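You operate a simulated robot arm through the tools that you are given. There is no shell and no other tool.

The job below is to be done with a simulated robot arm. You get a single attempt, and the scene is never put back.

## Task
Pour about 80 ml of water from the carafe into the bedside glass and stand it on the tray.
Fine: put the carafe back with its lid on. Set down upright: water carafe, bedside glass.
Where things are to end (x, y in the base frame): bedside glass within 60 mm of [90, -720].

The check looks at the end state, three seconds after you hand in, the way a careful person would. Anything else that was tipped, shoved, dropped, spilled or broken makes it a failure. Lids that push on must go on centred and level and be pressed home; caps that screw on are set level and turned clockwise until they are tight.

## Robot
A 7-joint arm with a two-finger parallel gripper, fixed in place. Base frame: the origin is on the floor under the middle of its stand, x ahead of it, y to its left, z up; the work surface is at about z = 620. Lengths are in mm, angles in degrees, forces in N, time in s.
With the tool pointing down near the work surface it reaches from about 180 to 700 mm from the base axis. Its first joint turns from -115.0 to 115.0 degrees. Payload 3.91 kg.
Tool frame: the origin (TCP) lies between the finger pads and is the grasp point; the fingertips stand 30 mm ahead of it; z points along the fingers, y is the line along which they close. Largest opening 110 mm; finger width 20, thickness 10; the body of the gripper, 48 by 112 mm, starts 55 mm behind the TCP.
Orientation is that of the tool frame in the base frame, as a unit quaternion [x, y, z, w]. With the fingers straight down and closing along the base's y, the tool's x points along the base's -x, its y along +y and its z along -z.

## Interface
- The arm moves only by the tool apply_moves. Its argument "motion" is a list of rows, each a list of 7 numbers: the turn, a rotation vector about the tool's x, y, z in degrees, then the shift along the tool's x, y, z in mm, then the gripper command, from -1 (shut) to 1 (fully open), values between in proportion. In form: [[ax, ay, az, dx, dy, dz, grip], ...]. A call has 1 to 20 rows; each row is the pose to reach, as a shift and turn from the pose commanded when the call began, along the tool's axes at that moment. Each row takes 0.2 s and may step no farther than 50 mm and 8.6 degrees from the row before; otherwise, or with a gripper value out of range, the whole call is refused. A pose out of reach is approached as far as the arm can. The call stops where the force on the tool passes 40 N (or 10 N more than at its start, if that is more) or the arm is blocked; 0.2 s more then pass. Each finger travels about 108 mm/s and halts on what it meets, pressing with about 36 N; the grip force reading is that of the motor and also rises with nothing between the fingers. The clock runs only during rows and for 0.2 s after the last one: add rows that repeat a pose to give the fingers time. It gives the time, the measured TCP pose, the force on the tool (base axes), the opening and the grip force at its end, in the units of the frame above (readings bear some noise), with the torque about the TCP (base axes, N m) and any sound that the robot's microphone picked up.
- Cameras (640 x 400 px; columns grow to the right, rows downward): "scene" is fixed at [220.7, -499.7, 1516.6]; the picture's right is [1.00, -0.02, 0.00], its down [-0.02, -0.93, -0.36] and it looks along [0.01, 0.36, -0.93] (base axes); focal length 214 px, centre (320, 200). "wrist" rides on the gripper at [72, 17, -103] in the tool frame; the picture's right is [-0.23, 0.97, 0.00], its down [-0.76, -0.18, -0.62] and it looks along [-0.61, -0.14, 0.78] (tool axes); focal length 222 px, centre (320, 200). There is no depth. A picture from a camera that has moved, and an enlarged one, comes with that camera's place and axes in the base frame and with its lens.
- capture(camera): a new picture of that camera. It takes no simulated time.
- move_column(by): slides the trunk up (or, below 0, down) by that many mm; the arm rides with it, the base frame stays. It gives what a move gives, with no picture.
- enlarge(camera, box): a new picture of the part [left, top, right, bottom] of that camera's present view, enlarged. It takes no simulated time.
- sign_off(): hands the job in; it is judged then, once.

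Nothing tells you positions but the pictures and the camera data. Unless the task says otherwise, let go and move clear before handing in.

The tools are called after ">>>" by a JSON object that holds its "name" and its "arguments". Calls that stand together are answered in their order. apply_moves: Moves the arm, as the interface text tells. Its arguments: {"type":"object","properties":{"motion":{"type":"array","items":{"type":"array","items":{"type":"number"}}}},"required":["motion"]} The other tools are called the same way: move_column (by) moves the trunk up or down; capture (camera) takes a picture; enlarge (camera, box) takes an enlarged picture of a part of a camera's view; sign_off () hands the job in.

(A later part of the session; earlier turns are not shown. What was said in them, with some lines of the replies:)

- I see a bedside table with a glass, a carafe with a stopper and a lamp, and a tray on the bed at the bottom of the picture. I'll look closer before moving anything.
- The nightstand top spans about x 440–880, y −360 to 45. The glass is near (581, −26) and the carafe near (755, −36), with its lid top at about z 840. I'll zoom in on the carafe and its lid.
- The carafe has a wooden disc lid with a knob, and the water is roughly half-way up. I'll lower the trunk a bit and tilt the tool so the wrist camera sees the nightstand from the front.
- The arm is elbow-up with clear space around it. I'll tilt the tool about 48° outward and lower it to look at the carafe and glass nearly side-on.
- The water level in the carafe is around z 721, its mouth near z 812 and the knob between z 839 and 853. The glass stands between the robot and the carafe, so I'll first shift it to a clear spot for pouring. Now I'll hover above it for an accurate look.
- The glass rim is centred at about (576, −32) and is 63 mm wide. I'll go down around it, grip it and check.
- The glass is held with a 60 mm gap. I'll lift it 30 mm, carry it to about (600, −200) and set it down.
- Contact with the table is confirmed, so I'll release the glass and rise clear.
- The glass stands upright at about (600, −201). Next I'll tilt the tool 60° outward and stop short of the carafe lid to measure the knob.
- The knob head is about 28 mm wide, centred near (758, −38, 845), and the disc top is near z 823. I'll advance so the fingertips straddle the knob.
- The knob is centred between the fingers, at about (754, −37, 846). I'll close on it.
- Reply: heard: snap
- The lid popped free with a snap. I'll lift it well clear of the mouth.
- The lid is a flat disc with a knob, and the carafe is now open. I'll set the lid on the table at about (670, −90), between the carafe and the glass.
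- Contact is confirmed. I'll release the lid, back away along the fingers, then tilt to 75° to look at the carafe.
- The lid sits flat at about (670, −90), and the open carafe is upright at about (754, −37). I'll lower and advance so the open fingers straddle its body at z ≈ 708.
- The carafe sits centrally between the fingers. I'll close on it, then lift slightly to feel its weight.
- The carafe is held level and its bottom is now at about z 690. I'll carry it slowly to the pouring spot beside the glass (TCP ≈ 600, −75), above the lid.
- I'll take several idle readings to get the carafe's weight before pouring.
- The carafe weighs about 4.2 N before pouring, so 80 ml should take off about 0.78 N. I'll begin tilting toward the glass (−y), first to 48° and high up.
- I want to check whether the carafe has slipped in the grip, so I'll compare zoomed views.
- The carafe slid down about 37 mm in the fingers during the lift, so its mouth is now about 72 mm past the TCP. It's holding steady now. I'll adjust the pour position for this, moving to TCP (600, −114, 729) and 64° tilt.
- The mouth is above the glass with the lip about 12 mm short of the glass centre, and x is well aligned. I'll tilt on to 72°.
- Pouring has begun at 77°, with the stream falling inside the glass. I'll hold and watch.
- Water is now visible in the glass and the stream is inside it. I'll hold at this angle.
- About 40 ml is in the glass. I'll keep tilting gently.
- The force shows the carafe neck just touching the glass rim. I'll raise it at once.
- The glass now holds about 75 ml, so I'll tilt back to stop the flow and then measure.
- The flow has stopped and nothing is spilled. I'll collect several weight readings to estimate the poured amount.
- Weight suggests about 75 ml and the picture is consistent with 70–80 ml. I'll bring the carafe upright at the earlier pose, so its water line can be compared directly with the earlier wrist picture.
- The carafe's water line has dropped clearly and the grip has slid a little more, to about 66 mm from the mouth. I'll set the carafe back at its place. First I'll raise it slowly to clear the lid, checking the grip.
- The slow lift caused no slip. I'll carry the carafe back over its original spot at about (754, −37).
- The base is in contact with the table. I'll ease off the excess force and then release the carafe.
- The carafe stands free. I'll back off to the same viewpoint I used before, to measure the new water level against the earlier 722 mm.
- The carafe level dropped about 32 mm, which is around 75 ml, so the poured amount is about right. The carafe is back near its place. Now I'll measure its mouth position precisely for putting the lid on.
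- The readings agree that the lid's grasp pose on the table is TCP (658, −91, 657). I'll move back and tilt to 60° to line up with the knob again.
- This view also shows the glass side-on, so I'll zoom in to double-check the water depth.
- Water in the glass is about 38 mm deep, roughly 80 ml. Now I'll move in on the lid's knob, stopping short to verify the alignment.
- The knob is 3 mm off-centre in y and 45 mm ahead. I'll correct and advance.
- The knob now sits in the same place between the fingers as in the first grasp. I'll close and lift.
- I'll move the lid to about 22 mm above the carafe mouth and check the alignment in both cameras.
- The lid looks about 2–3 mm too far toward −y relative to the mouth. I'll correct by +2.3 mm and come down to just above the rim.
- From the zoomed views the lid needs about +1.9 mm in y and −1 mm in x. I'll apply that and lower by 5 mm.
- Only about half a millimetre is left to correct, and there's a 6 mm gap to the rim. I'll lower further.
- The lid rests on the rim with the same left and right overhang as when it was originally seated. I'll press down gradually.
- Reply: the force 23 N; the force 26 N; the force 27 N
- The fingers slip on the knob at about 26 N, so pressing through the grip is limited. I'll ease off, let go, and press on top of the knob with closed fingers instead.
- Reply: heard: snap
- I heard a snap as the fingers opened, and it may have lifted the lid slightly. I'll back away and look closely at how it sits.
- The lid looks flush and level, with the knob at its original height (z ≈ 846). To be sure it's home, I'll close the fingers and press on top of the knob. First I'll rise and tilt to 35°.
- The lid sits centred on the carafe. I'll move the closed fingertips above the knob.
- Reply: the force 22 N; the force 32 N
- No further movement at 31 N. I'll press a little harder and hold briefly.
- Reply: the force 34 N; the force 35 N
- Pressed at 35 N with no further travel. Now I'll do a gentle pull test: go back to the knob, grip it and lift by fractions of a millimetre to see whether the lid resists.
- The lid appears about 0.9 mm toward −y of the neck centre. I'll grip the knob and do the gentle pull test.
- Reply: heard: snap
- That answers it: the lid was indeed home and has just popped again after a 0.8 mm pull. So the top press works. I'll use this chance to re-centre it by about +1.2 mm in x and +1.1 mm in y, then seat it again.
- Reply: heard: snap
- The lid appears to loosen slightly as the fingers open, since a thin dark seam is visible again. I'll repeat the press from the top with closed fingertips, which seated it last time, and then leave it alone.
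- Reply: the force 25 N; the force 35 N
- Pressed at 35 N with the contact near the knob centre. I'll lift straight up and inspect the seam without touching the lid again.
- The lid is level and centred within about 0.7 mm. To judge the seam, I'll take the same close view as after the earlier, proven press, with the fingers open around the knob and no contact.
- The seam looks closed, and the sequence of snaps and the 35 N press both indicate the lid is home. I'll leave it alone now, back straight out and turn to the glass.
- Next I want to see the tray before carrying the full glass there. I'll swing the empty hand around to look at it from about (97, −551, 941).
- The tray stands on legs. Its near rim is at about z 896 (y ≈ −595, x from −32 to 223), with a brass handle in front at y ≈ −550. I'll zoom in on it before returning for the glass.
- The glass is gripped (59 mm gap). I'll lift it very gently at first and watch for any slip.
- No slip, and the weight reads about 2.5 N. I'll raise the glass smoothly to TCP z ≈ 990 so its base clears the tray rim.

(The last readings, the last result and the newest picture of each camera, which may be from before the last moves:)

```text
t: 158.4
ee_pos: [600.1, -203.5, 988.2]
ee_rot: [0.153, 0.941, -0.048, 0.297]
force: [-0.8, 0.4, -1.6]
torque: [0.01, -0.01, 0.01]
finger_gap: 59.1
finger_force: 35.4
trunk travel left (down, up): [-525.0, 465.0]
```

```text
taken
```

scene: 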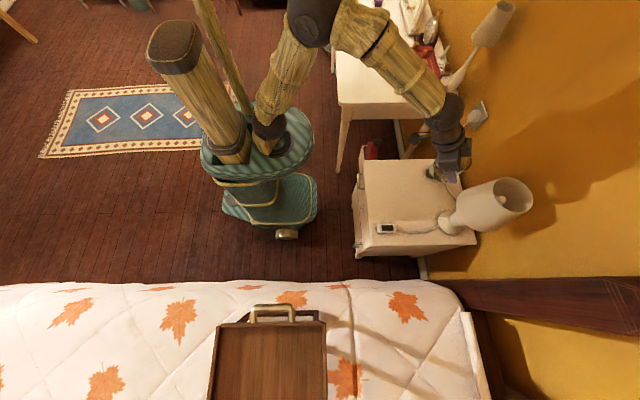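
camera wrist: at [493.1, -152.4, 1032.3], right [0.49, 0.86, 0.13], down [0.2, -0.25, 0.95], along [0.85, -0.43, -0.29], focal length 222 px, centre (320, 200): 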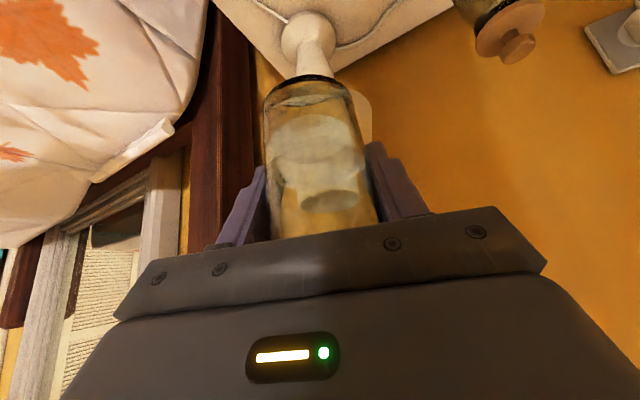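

The glass is steady. I'll rotate smoothly about the base toward the tray, in two stages.

>>> {"name": "apply_moves", "arguments": {"motion": [[0.57, 0, 0.82, 0.08, -11.06, -0.06, -0.3], [1.49, 0, 2.13, 0.53, -28.7, -0.37, -0.3], [2.64, 0, 3.77, 1.67, -50.8, -1.17, -0.3], [4.02, 0, 5.73, 3.87, -77.2, -2.71, -0.3], [5.39, 0, 7.7, 6.97, -103.5, -4.88, -0.3], [6.77, 0, 9.67, 10.97, -129.6, -7.68, -0.3], [8.15, 0, 11.63, 15.86, -155.5, -11.11, -0.3], [9.52, 0, 13.6, 21.64, -181, -15.15, -0.3], [10.9, 0, 15.56, 28.28, -206.3, -19.8, -0.3], [12.28, 0, 17.53, 35.79, -231.2, -25.06, -0.3], [13.65, 0, 19.5, 44.15, -255.7, -30.91, -0.3], [15.03, 0, 21.46, 53.34, -279.8, -37.35, -0.3], [16.41, 0, 23.43, 63.34, -303.3, -44.35, -0.3], [17.78, 0, 25.4, 74.15, -326.4, -51.92, -0.3], [18.93, 0, 27.03, 83.75, -345.1, -58.64, -0.3], [19.73, 0, 28.18, 90.78, -358, -63.57, -0.3], [20.19, 0, 28.84, 94.92, -365.3, -66.47, -0.3], [20.19, 0, 28.84, 94.92, -365.3, -66.47, -0.3]]}}

>>> {"name": "capture", "arguments": {"camera": "wrist"}}

>>> {"name": "capture", "arguments": {"camera": "scene"}}

```text
t: 162.2
ee_pos: [373.4, -513.2, 987.2]
ee_rot: [0.432, 0.851, -0.135, 0.268]
force: [1.0, 0.7, -2.7]
torque: [-0.03, -0.02, 0.04]
finger_gap: 58.9
finger_force: 35.5
trunk travel left (down, up): [-525.0, 465.0]
```

```text
taken
camera wrist: at [317.0, -410.3, 1031.5], right [0.9, 0.43, 0.13], down [0.01, -0.32, 0.95], along [0.44, -0.85, -0.29], focal length 222 px, centre (320, 200)
```

wrist: 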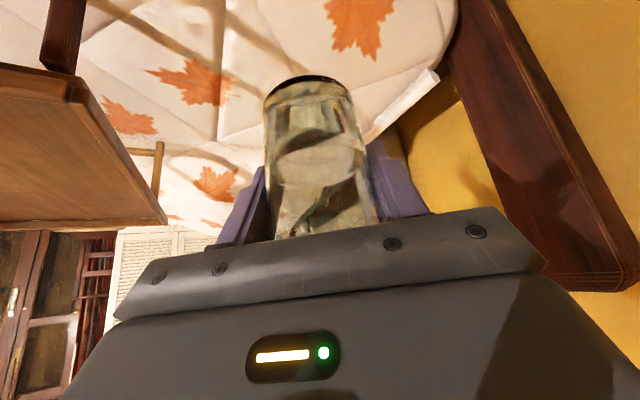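

```text
taken
```

scene: 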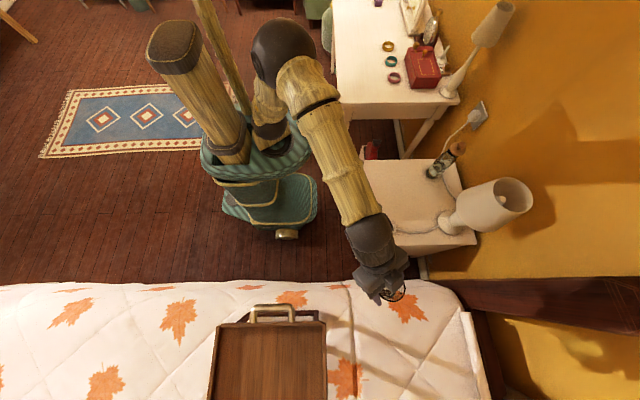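

>>> {"name": "apply_moves", "arguments": {"motion": [[0.57, 0, 0.82, -1.07, -11.1, -1.7, -0.3], [1.49, 0, 2.13, -2.9, -28.8, -5.3, -0.3], [2.64, 0, 3.77, -5.2, -50.9, -11, -0.3], [4.02, 0, 5.73, -5.9, -77.4, -16.6, -0.3], [5.39, 0, 7.7, -4.5, -103.7, -21.3, -0.3], [6.77, 0, 9.67, -0.5, -129.8, -24.1, -0.3], [8.15, 0, 11.63, 4.4, -155.7, -27.5, -0.3], [9.52, 0, 13.6, 10.2, -181.3, -31.6, -0.3], [10.9, 0, 15.56, 16.9, -206.6, -36.2, -0.3], [12.28, 0, 17.53, 24.4, -231.6, -41.5, -0.3], [13.65, 0, 19.5, 32.7, -256.1, -47.4, -0.3], [14.91, 0, 21.3, 41.1, -278.2, -53.2, -0.3], [15.83, 0, 22.61, 47.7, -294.1, -57.8, -0.3], [16.41, 0, 23.43, 52, -303.8, -60.8, -0.3], [16.61, 0, 23.72, 53.5, -307.2, -61.9, -0.3], [16.61, 0, 23.72, 53.5, -307.2, -61.9, -0.3]]}}

>>> {"name": "capture", "arguments": {"camera": "wrist"}}

>>> {"name": "capture", "arguments": {"camera": "scene"}}

```text
t: 165.6
ee_pos: [78.8, -630.6, 1008.4]
ee_rot: [0.63, 0.716, -0.198, 0.226]
force: [0.0, 0.2, -3.2]
torque: [-0.07, 0.01, -0.03]
finger_gap: 59.2
finger_force: 36.1
trunk travel left (down, up): [-525.0, 465.0]
```

```text
taken
camera wrist: at [80.8, -512.2, 1052.1], right [0.99, -0.06, 0.13], down [-0.14, -0.29, 0.95], along [-0.02, -0.96, -0.29], focal length 222 px, centre (320, 200)
```

wrist: 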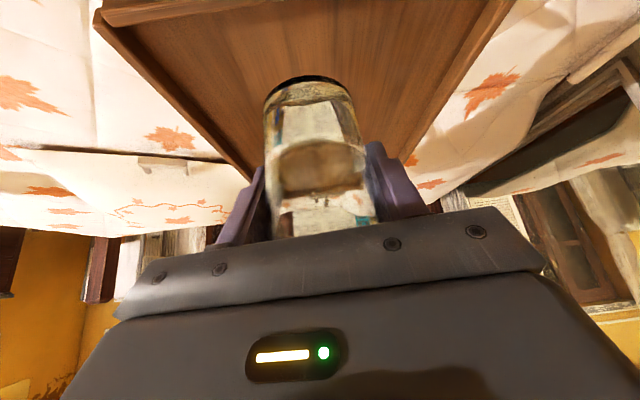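

```text
taken
```

scene: 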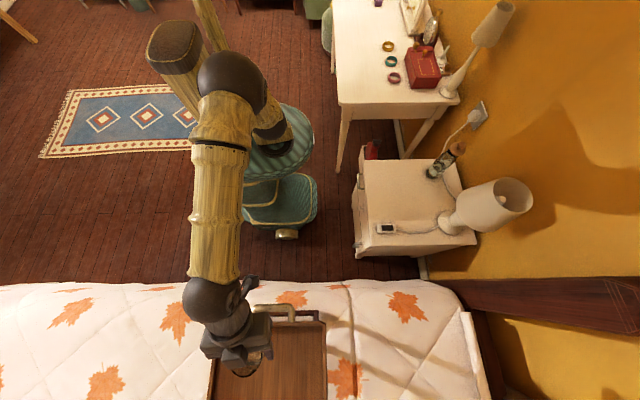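

>>> {"name": "apply_moves", "arguments": {"motion": [[0, 0, 0, -4.1, 0, 2.9, -0.3], [0, 0, 0, -16.4, 0, 11.5, -0.3], [0, 0, 0, -32.8, 0.1, 22.9, -0.3], [0, 0, 0, -49.2, 0.2, 34.4, -0.3], [0, 0, 0, -61.4, 0.3, 43, -0.3], [0, 0, 0, -67.9, 0.3, 47.5, -0.3], [0, 0, 0, -69.7, 0.3, 48.8, -0.3], [0, 0, 0, -69.7, 0.3, 48.8, -0.3]]}}

>>> {"name": "capture", "arguments": {"camera": "wrist"}}

>>> {"name": "capture", "arguments": {"camera": "scene"}}

```text
t: 167.4
ee_pos: [89.3, -714.6, 1007.9]
ee_rot: [0.631, 0.716, -0.198, 0.225]
force: [0.1, 0.8, -2.4]
torque: [-0.04, 0.02, 0.0]
finger_gap: 58.8
finger_force: 36.5
trunk travel left (down, up): [-525.0, 465.0]
```

```text
taken
camera wrist: at [91.3, -598.0, 1051.9], right [0.99, -0.06, 0.13], down [-0.14, -0.29, 0.95], along [-0.02, -0.96, -0.29], focal length 222 px, centre (320, 200)
```

wrist: 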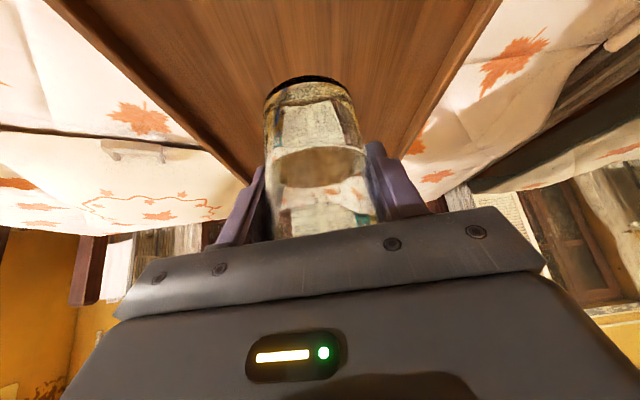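

```text
taken
```

scene: 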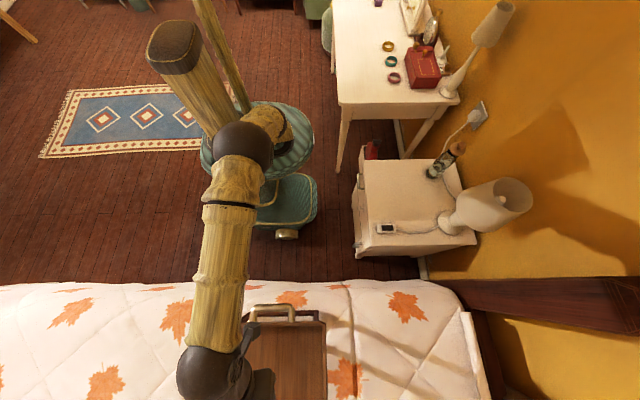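

The glass is above the tray centre at (89, −715). I'll lower it in stages.

>>> {"name": "apply_moves", "arguments": {"motion": [[0, 0, 0, 2.9, 0, 4.1, -0.3], [0, 0, 0, 8.6, 0, 12.3, -0.3], [0, 0, 0, 17.2, 0, 24.6, -0.3], [0, 0, 0, 23, 0, 32.8, -0.3], [0, 0, 0, 25.8, 0, 36.9, -0.3], [0, 0, 0, 25.8, 0, 36.9, -0.3]]}}

>>> {"name": "capture", "arguments": {"camera": "wrist"}}

>>> {"name": "enlarge", "arguments": {"camera": "scene", "box": [170, 290, 350, 400]}}

```text
t: 168.8
ee_pos: [88.8, -716.0, 963.4]
ee_rot: [0.63, 0.716, -0.198, 0.225]
force: [-0.7, 1.9, -2.2]
torque: [0.03, -0.02, -0.01]
finger_gap: 58.9
finger_force: 36.0
trunk travel left (down, up): [-525.0, 465.0]
```

```text
taken
camera wrist: at [90.5, -598.2, 1007.5], right [0.99, -0.06, 0.13], down [-0.14, -0.29, 0.95], along [-0.02, -0.96, -0.29], focal length 222 px, centre (320, 200)
```

wrist: 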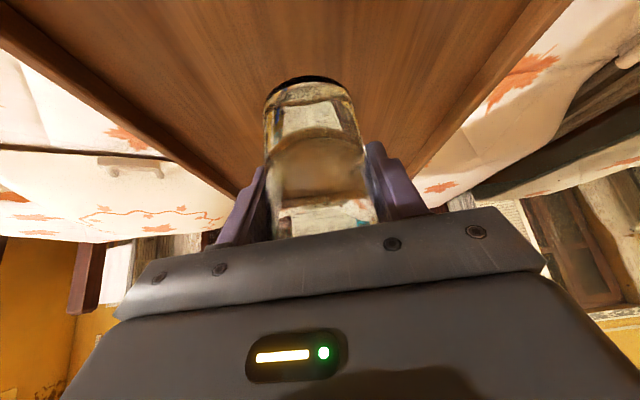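

```text
3.56 times, centred on (260, 345) of scene
camera zoom: at [220.7, -499.7, 1516.6], right [1.0, -0.02, 0.0], down [-0.02, -0.93, -0.36], along [0.01, 0.36, -0.93], focal length 763 px, centre (533, -316)
```

zoom: 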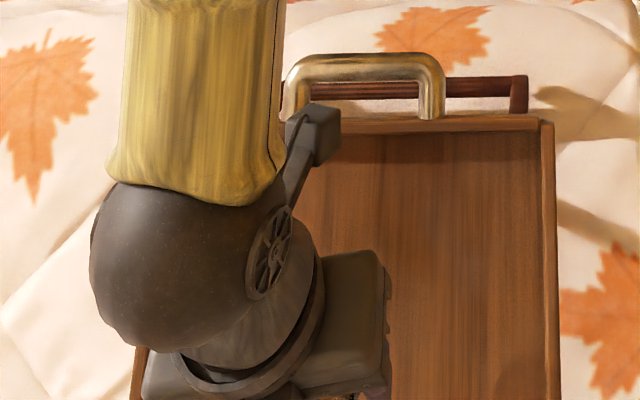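

>>> {"name": "apply_moves", "arguments": {"motion": [[0, 0, 0, 2.3, 0, 3.3, -0.3], [0, 0, 0, 4.6, 0, 6.6, -0.3], [0, 0, 0, 6.9, 0, 9.8, -0.3], [0, 0, 0, 6.9, 0, 9.8, -0.3]]}}

>>> {"name": "enlarge", "arguments": {"camera": "wrist", "box": [220, 20, 400, 240]}}

```text
t: 169.8
ee_pos: [89.7, -714.4, 950.3]
ee_rot: [0.63, 0.717, -0.197, 0.225]
force: [0.9, 0.2, -2.2]
torque: [0.01, 0.0, -0.05]
finger_gap: 58.7
finger_force: 36.2
trunk travel left (down, up): [-525.0, 465.0]
```

```text
1.82 times, centred on (310, 130) of wrist
camera zoom: at [91.8, -597.0, 995.0], right [0.99, -0.06, 0.13], down [-0.14, -0.29, 0.95], along [-0.02, -0.96, -0.29], focal length 404 px, centre (338, 327)
```

zoom: 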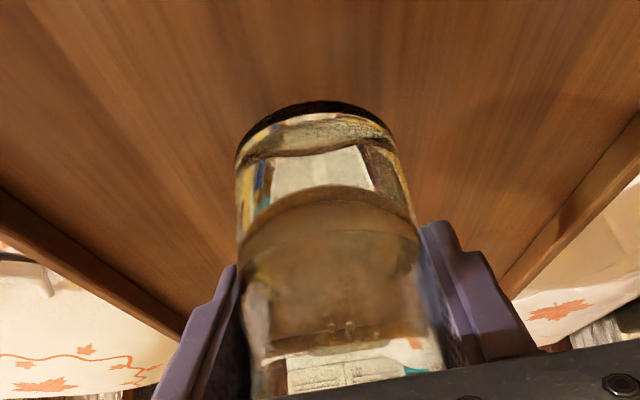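

>>> {"name": "apply_moves", "arguments": {"motion": [[0, 0, 0, 1.7, 0, 2.5, -0.3], [0, 0, 0, 3.4, 0, 4.9, -0.3], [0, 0, 0, 3.4, 0, 4.9, -0.3]]}}

>>> {"name": "apply_moves", "arguments": {"motion": [[0, 0, 0, 1.15, 0, 1.64, -0.3], [0, 0, 0, 2.3, 0, 3.3, -0.3], [0, 0, 0, 2.3, 0, 3.3, -0.3]]}}

>>> {"name": "enlarge", "arguments": {"camera": "wrist", "box": [220, 20, 400, 240]}}

```text
t: 170.6
ee_pos: [90.3, -716.9, 945.1]
ee_rot: [0.631, 0.715, -0.199, 0.225]
force: [0.6, -0.5, -2.2]
torque: [0.01, 0.03, -0.01]
finger_gap: 59.3
finger_force: 35.7
trunk travel left (down, up): [-525.0, 465.0]
```

```text
t: 171.4
ee_pos: [91.1, -714.4, 942.2]
ee_rot: [0.631, 0.716, -0.198, 0.225]
force: [0.3, 0.6, -2.5]
torque: [0.0, -0.02, 0.01]
finger_gap: 58.8
finger_force: 36.1
trunk travel left (down, up): [-525.0, 465.0]
```

```text
1.82 times, centred on (310, 130) of wrist
camera zoom: at [92.8, -597.8, 985.6], right [0.99, -0.06, 0.13], down [-0.14, -0.29, 0.95], along [-0.02, -0.96, -0.29], focal length 404 px, centre (338, 327)
```

zoom: 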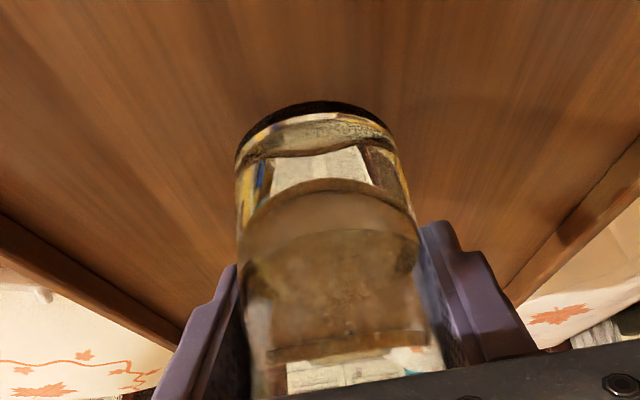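

>>> {"name": "apply_moves", "arguments": {"motion": [[0, 0, 0, 0.86, 0, 1.23, -0.3], [0, 0, 0, 1.7, 0, 2.5, -0.3], [0, 0, 0, 1.7, 0, 2.5, -0.3]]}}

>>> {"name": "apply_moves", "arguments": {"motion": [[0, 0, 0, 0.57, 0, 0.82, -0.3], [0, 0, 0, 1.15, 0, 1.64, -0.3], [0, 0, 0, 1.15, 0, 1.64, -0.3]]}}

>>> {"name": "enlarge", "arguments": {"camera": "wrist", "box": [220, 20, 400, 240]}}

```text
t: 172.2
ee_pos: [90.7, -715.6, 937.6]
ee_rot: [0.63, 0.716, -0.199, 0.225]
force: [0.5, -0.1, -2.2]
torque: [0.01, -0.06, -0.01]
finger_gap: 58.6
finger_force: 36.1
trunk travel left (down, up): [-525.0, 465.0]
```

```text
t: 173.0
ee_pos: [91.1, -715.7, 936.8]
ee_rot: [0.63, 0.716, -0.199, 0.225]
force: [0.5, -0.2, -1.7]
torque: [0.03, 0.01, 0.04]
finger_gap: 58.8
finger_force: 36.1
trunk travel left (down, up): [-525.0, 465.0]
```

```text
1.82 times, centred on (310, 130) of wrist
camera zoom: at [92.4, -597.8, 980.6], right [0.99, -0.06, 0.13], down [-0.14, -0.29, 0.95], along [-0.02, -0.96, -0.29], focal length 404 px, centre (338, 327)
```

zoom: 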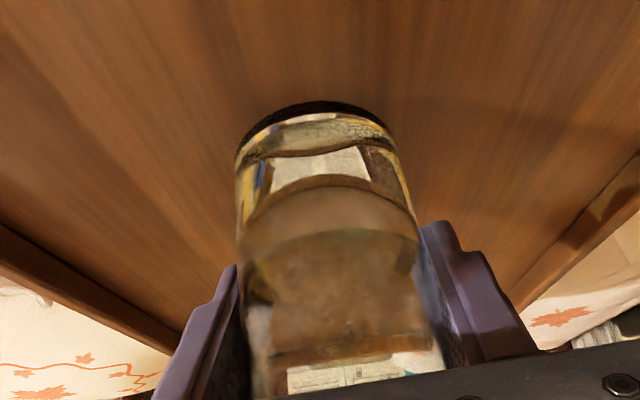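

>>> {"name": "apply_moves", "arguments": {"motion": [[0, 0, 0, 0.57, 0, 0.82, -0.3], [0, 0, 0, 1.15, 0, 1.64, -0.3], [0, 0, 0, 1.15, 0, 1.64, -0.3]]}}

>>> {"name": "apply_moves", "arguments": {"motion": [[0, 0, 0, 0.57, 0, 0.82, -0.3], [0, 0, 0, 1.15, 0, 1.64, -0.3], [0, 0, 0, 1.15, 0, 1.64, -0.3]]}}

>>> {"name": "enlarge", "arguments": {"camera": "wrist", "box": [220, 20, 400, 240]}}

```text
t: 173.8
ee_pos: [89.4, -715.0, 934.9]
ee_rot: [0.63, 0.716, -0.198, 0.225]
force: [-0.2, 0.7, -2.6]
torque: [0.01, 0.0, 0.03]
finger_gap: 58.8
finger_force: 35.9
trunk travel left (down, up): [-525.0, 465.0]
```

```text
t: 174.6
ee_pos: [89.4, -715.1, 932.1]
ee_rot: [0.63, 0.716, -0.198, 0.225]
force: [-0.2, -0.8, -2.6]
torque: [0.0, 0.0, 0.04]
finger_gap: 58.8
finger_force: 35.9
trunk travel left (down, up): [-525.0, 465.0]
```

```text
1.82 times, centred on (310, 130) of wrist
camera zoom: at [91.5, -598.4, 976.6], right [0.99, -0.06, 0.13], down [-0.14, -0.29, 0.95], along [-0.02, -0.96, -0.29], focal length 404 px, centre (338, 327)
```

zoom: 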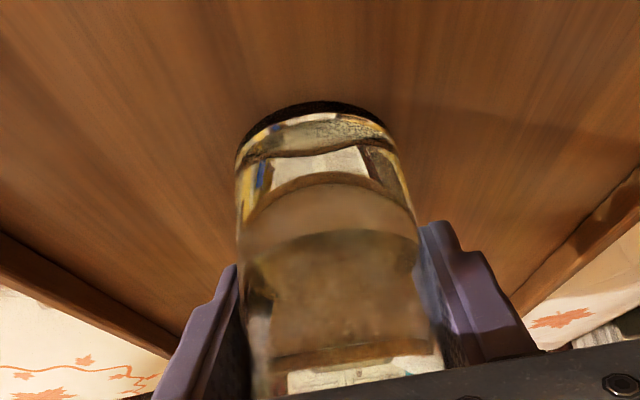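

>>> {"name": "apply_moves", "arguments": {"motion": [[0, 0, 0, 0.57, 0, 0.82, -0.3], [0, 0, 0, 1.15, 0, 1.64, -0.3], [0, 0, 0, 1.15, 0, 1.64, -0.3]]}}

>>> {"name": "apply_moves", "arguments": {"motion": [[0, 0, 0, 0.57, 0, 0.82, -0.3], [0, 0, 0, 1.15, 0, 1.64, -0.3], [0, 0, 0, 1.15, 0, 1.64, -0.3]]}}

>>> {"name": "enlarge", "arguments": {"camera": "wrist", "box": [220, 20, 400, 240]}}

```text
t: 175.4
ee_pos: [90.1, -716.3, 930.8]
ee_rot: [0.63, 0.716, -0.198, 0.226]
force: [1.1, -0.2, -1.9]
torque: [0.01, -0.01, -0.01]
finger_gap: 59.0
finger_force: 35.9
trunk travel left (down, up): [-525.0, 465.0]
```

```text
t: 176.2
ee_pos: [89.7, -715.5, 930.8]
ee_rot: [0.63, 0.716, -0.2, 0.227]
force: [0.3, -0.7, 4.8]
torque: [0.02, -0.14, 0.02]
finger_gap: 58.7
finger_force: 36.6
trunk travel left (down, up): [-525.0, 465.0]
```

```text
1.82 times, centred on (310, 130) of wrist
camera zoom: at [91.7, -597.9, 974.0], right [0.99, -0.06, 0.13], down [-0.14, -0.29, 0.95], along [-0.02, -0.96, -0.29], focal length 404 px, centre (338, 327)
```

zoom: 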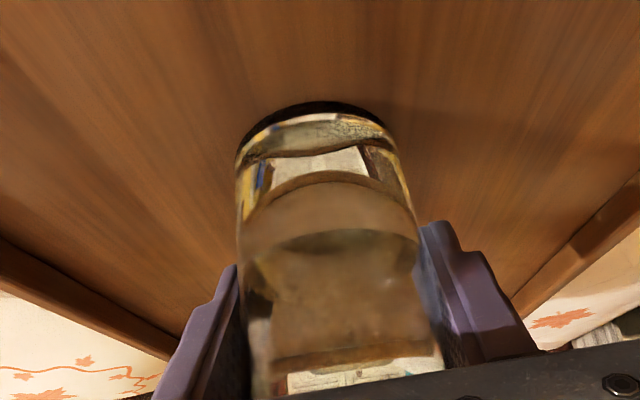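

Contact with the tray is confirmed (surface at about z 876). I'll ease the preload and release.

>>> {"name": "apply_moves", "arguments": {"motion": [[0, 0, 0, -0.3, 0, -0.4, -0.3], [0, 0, 0, -0.3, 0, -0.4, -0.3]]}}

>>> {"name": "apply_moves", "arguments": {"motion": [[0, 0, 0, 0, 0, 0, 0.15], [0, 0, 0, 0, 0, 0, 0.35], [0, 0, 0, 0, 0, 0, 0.7], [0, 0, 0, 0, 0, 0, 1], [0, 0, 0, 0, 0, 0, 1]]}}

>>> {"name": "capture", "arguments": {"camera": "wrist"}}

```text
t: 176.8
ee_pos: [90.1, -715.6, 931.0]
ee_rot: [0.63, 0.716, -0.199, 0.226]
force: [-1.0, -1.9, 3.7]
torque: [-0.08, -0.07, -0.03]
finger_gap: 58.6
finger_force: 35.4
trunk travel left (down, up): [-525.0, 465.0]
```

```text
t: 178.0
ee_pos: [90.3, -715.2, 930.3]
ee_rot: [0.631, 0.716, -0.198, 0.224]
force: [-0.4, -0.4, 0.4]
torque: [-0.03, 0.02, 0.02]
finger_gap: 110.0
finger_force: 0.0
trunk travel left (down, up): [-525.0, 465.0]
```

```text
taken
camera wrist: at [91.9, -598.0, 973.8], right [0.99, -0.06, 0.13], down [-0.14, -0.29, 0.95], along [-0.02, -0.96, -0.29], focal length 222 px, centre (320, 200)
```

wrist: 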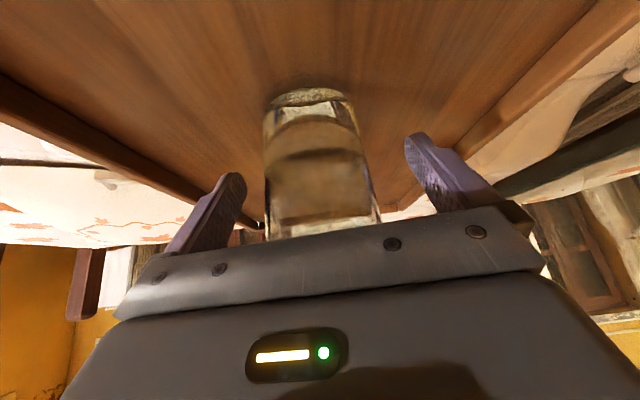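

The glass stands free on the tray. I'll rise straight up and away, then check everything.

>>> {"name": "apply_moves", "arguments": {"motion": [[0, 0, 0, -2.9, 0, -4.1, 1], [0, 0, 0, -11.5, 0, -16.4, 1], [0, 0, 0, -28.7, 0, -41, 1], [0, 0, 0, -51.6, 0, -73.7, 1], [0, 0, 0, -74.6, 0, -106.5, 1], [0, 0, 0, -91.8, 0, -131.1, 1], [0, 0, 0, -91.8, 0, -131.1, 1]]}}

>>> {"name": "capture", "arguments": {"camera": "wrist"}}

>>> {"name": "capture", "arguments": {"camera": "scene"}}

```text
t: 179.6
ee_pos: [85.6, -718.9, 1090.7]
ee_rot: [0.63, 0.717, -0.197, 0.225]
force: [-0.1, -0.5, 0.1]
torque: [-0.04, -0.01, 0.01]
finger_gap: 109.9
finger_force: 0.2
trunk travel left (down, up): [-525.0, 465.0]
```

```text
taken
camera wrist: at [86.6, -600.7, 1133.7], right [0.99, -0.06, 0.13], down [-0.14, -0.29, 0.95], along [-0.02, -0.96, -0.29], focal length 222 px, centre (320, 200)
```

wrist: 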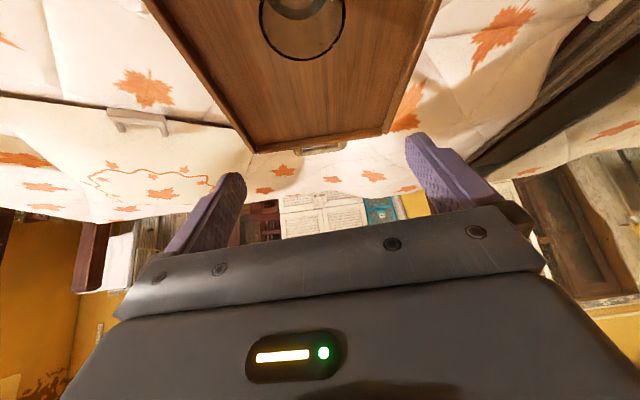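

```text
taken
```

scene: 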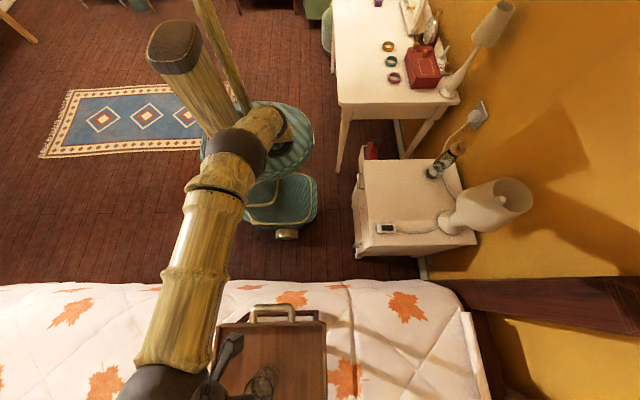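

>>> {"name": "apply_moves", "arguments": {"motion": [[0, 0, 0, 32.8, 0, -22.9, 1], [0, 0, 0, 65.5, 0, -45.9, 1], [0, 0, 0, 98.3, 0, -68.8, 1], [0, 0, 0, 131, 0, -91.8, 1], [0, 0, 0, 163.8, 0, -114.7, 1], [0, 0, 0, 163.8, 0, -114.7, 1]]}}

>>> {"name": "capture", "arguments": {"camera": "scene"}}

>>> {"name": "enlarge", "arguments": {"camera": "scene", "box": [200, 310, 340, 400]}}

>>> {"name": "enlarge", "arguments": {"camera": "scene", "box": [345, 130, 485, 260]}}

>>> {"name": "capture", "arguments": {"camera": "wrist"}}

```text
t: 181.0
ee_pos: [62.6, -519.7, 1091.2]
ee_rot: [0.63, 0.716, -0.199, 0.226]
force: [0.6, -0.7, -0.3]
torque: [0.01, 0.0, 0.02]
finger_gap: 110.2
finger_force: 0.1
trunk travel left (down, up): [-525.0, 465.0]
```

```text
taken
```

scene: 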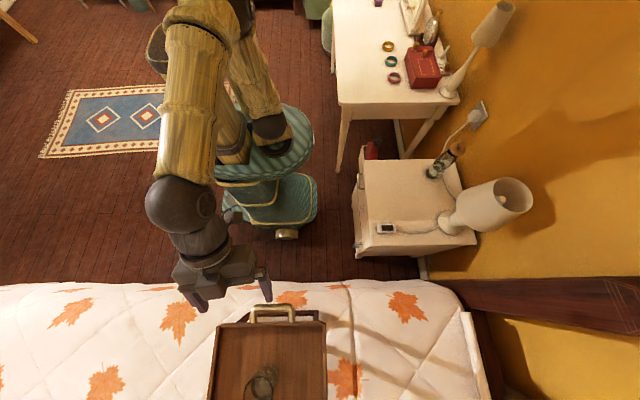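

```text
4.44 times, centred on (270, 355) of scene
camera zoom: at [220.7, -499.7, 1516.6], right [1.0, -0.02, 0.0], down [-0.02, -0.93, -0.36], along [0.01, 0.36, -0.93], focal length 953 px, centre (542, -489)
```

zoom: 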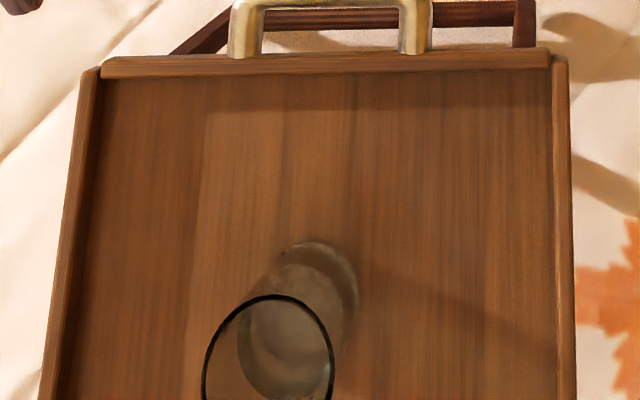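

```text
3.08 times, centred on (415, 195) of scene
camera zoom: at [220.7, -499.7, 1516.6], right [1.0, -0.02, 0.0], down [-0.02, -0.93, -0.36], along [0.01, 0.36, -0.93], focal length 660 px, centre (28, 215)
```

zoom: 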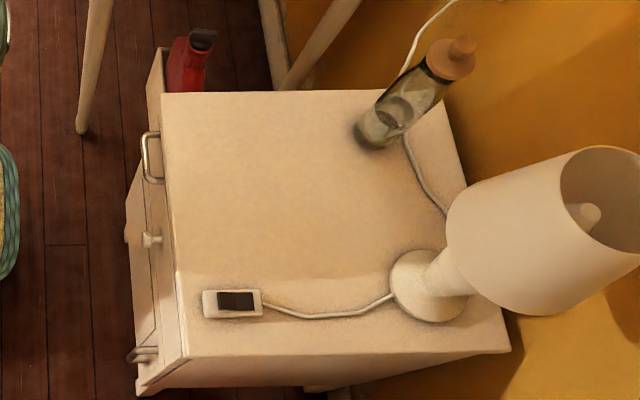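

```text
taken
camera wrist: at [64.0, -402.0, 1135.9], right [0.99, -0.06, 0.13], down [-0.14, -0.29, 0.95], along [-0.02, -0.96, -0.29], focal length 222 px, centre (320, 200)
```

wrist: 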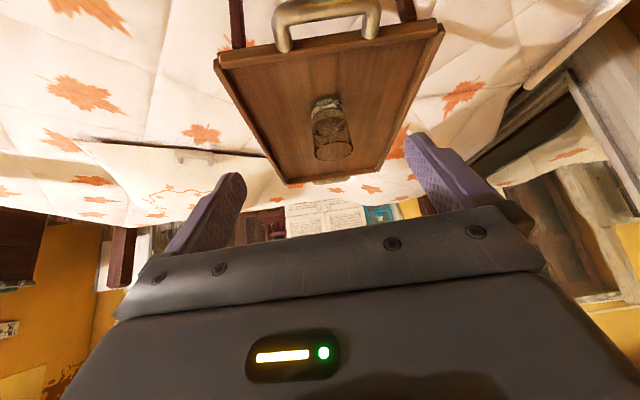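

>>> {"name": "enlarge", "arguments": {"camera": "scene", "box": [445, 140, 470, 165]}}

>>> {"name": "enlarge", "arguments": {"camera": "wrist", "box": [290, 80, 380, 180]}}

>>> {"name": "enlarge", "arguments": {"camera": "scene", "box": [420, 130, 480, 190]}}

```text
16.00 times, centred on (458, 152) of scene
camera zoom: at [220.7, -499.7, 1516.6], right [1.0, -0.02, 0.0], down [-0.02, -0.93, -0.36], along [0.01, 0.36, -0.93], focal length 3432 px, centre (-1880, 960)
```

zoom: 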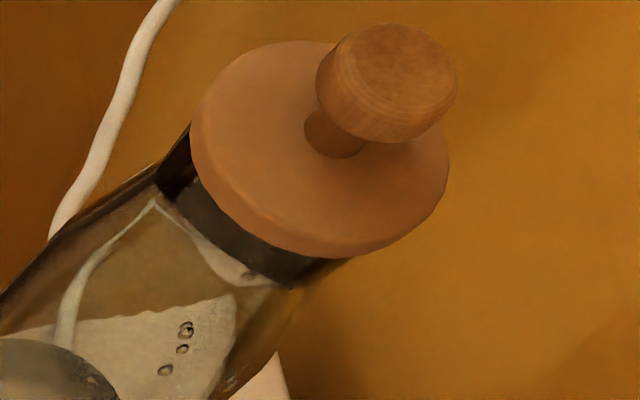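

```text
4.00 times, centred on (335, 130) of wrist
camera zoom: at [64.0, -402.0, 1135.9], right [0.99, -0.06, 0.13], down [-0.14, -0.29, 0.95], along [-0.02, -0.96, -0.29], focal length 888 px, centre (260, 480)
```

zoom: 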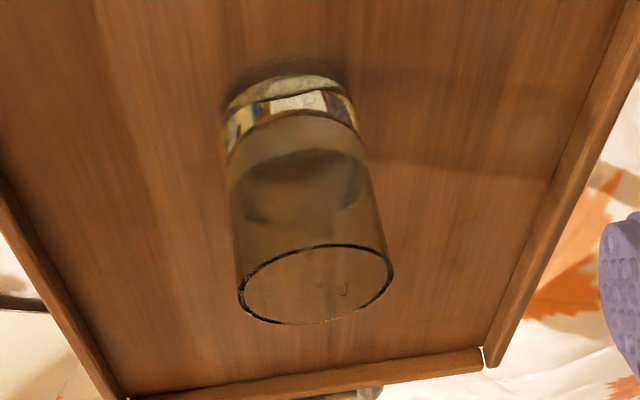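

```text
6.67 times, centred on (450, 160) of scene
camera zoom: at [220.7, -499.7, 1516.6], right [1.0, -0.02, 0.0], down [-0.02, -0.93, -0.36], along [0.01, 0.36, -0.93], focal length 1430 px, centre (-547, 467)
```

zoom: 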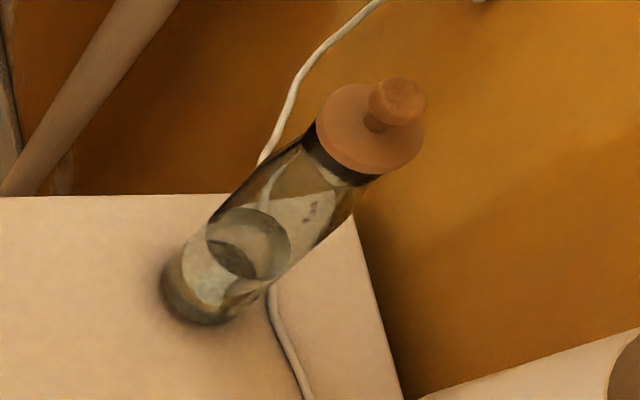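

The glass stands upright with its water at about (90, −715) on the tray. The carafe is back upright with its lid level and at its original height, nothing is spilled or shoved, and the hand is clear. I'm handing in.

>>> {"name": "sign_off", "arguments": {}}

```text
The job is handed in.
```

I handed the job in: the glass stands upright on the tray with water in it, and the carafe is back on the nightstand with its lid on. I don't have the check's result, only what I could see and feel at the end.

- **Water:** I poured an estimated 75–80 ml. Carafe weight, the drop in its water level and the depth in the glass gave anything from about 63 to 88 ml.
- **Glass:** It stands at about (90, −715), roughly 5 mm from the target. It was set down on contact and released without moving noticeably.
- **Carafe:** It is upright within about 2 mm of where it started. It slid about 40 mm down in the gripper after I picked it up, but I saw no spill and set it down cleanly.
- **Lid:** It sits level and centred to within about a millimetre, at its original height. It popped loose when I tested it, so I re-centred it and pressed it down with 35 N. I heard no click on that last press, so I judged it home by its height and the earlier test.
- **One contact:** The carafe touched the glass rim lightly while pouring. I lifted it off at once, and neither the glass nor the water level changed.

Nothing else on the nightstand or bed appears to have moved, and I saw no water on the table.
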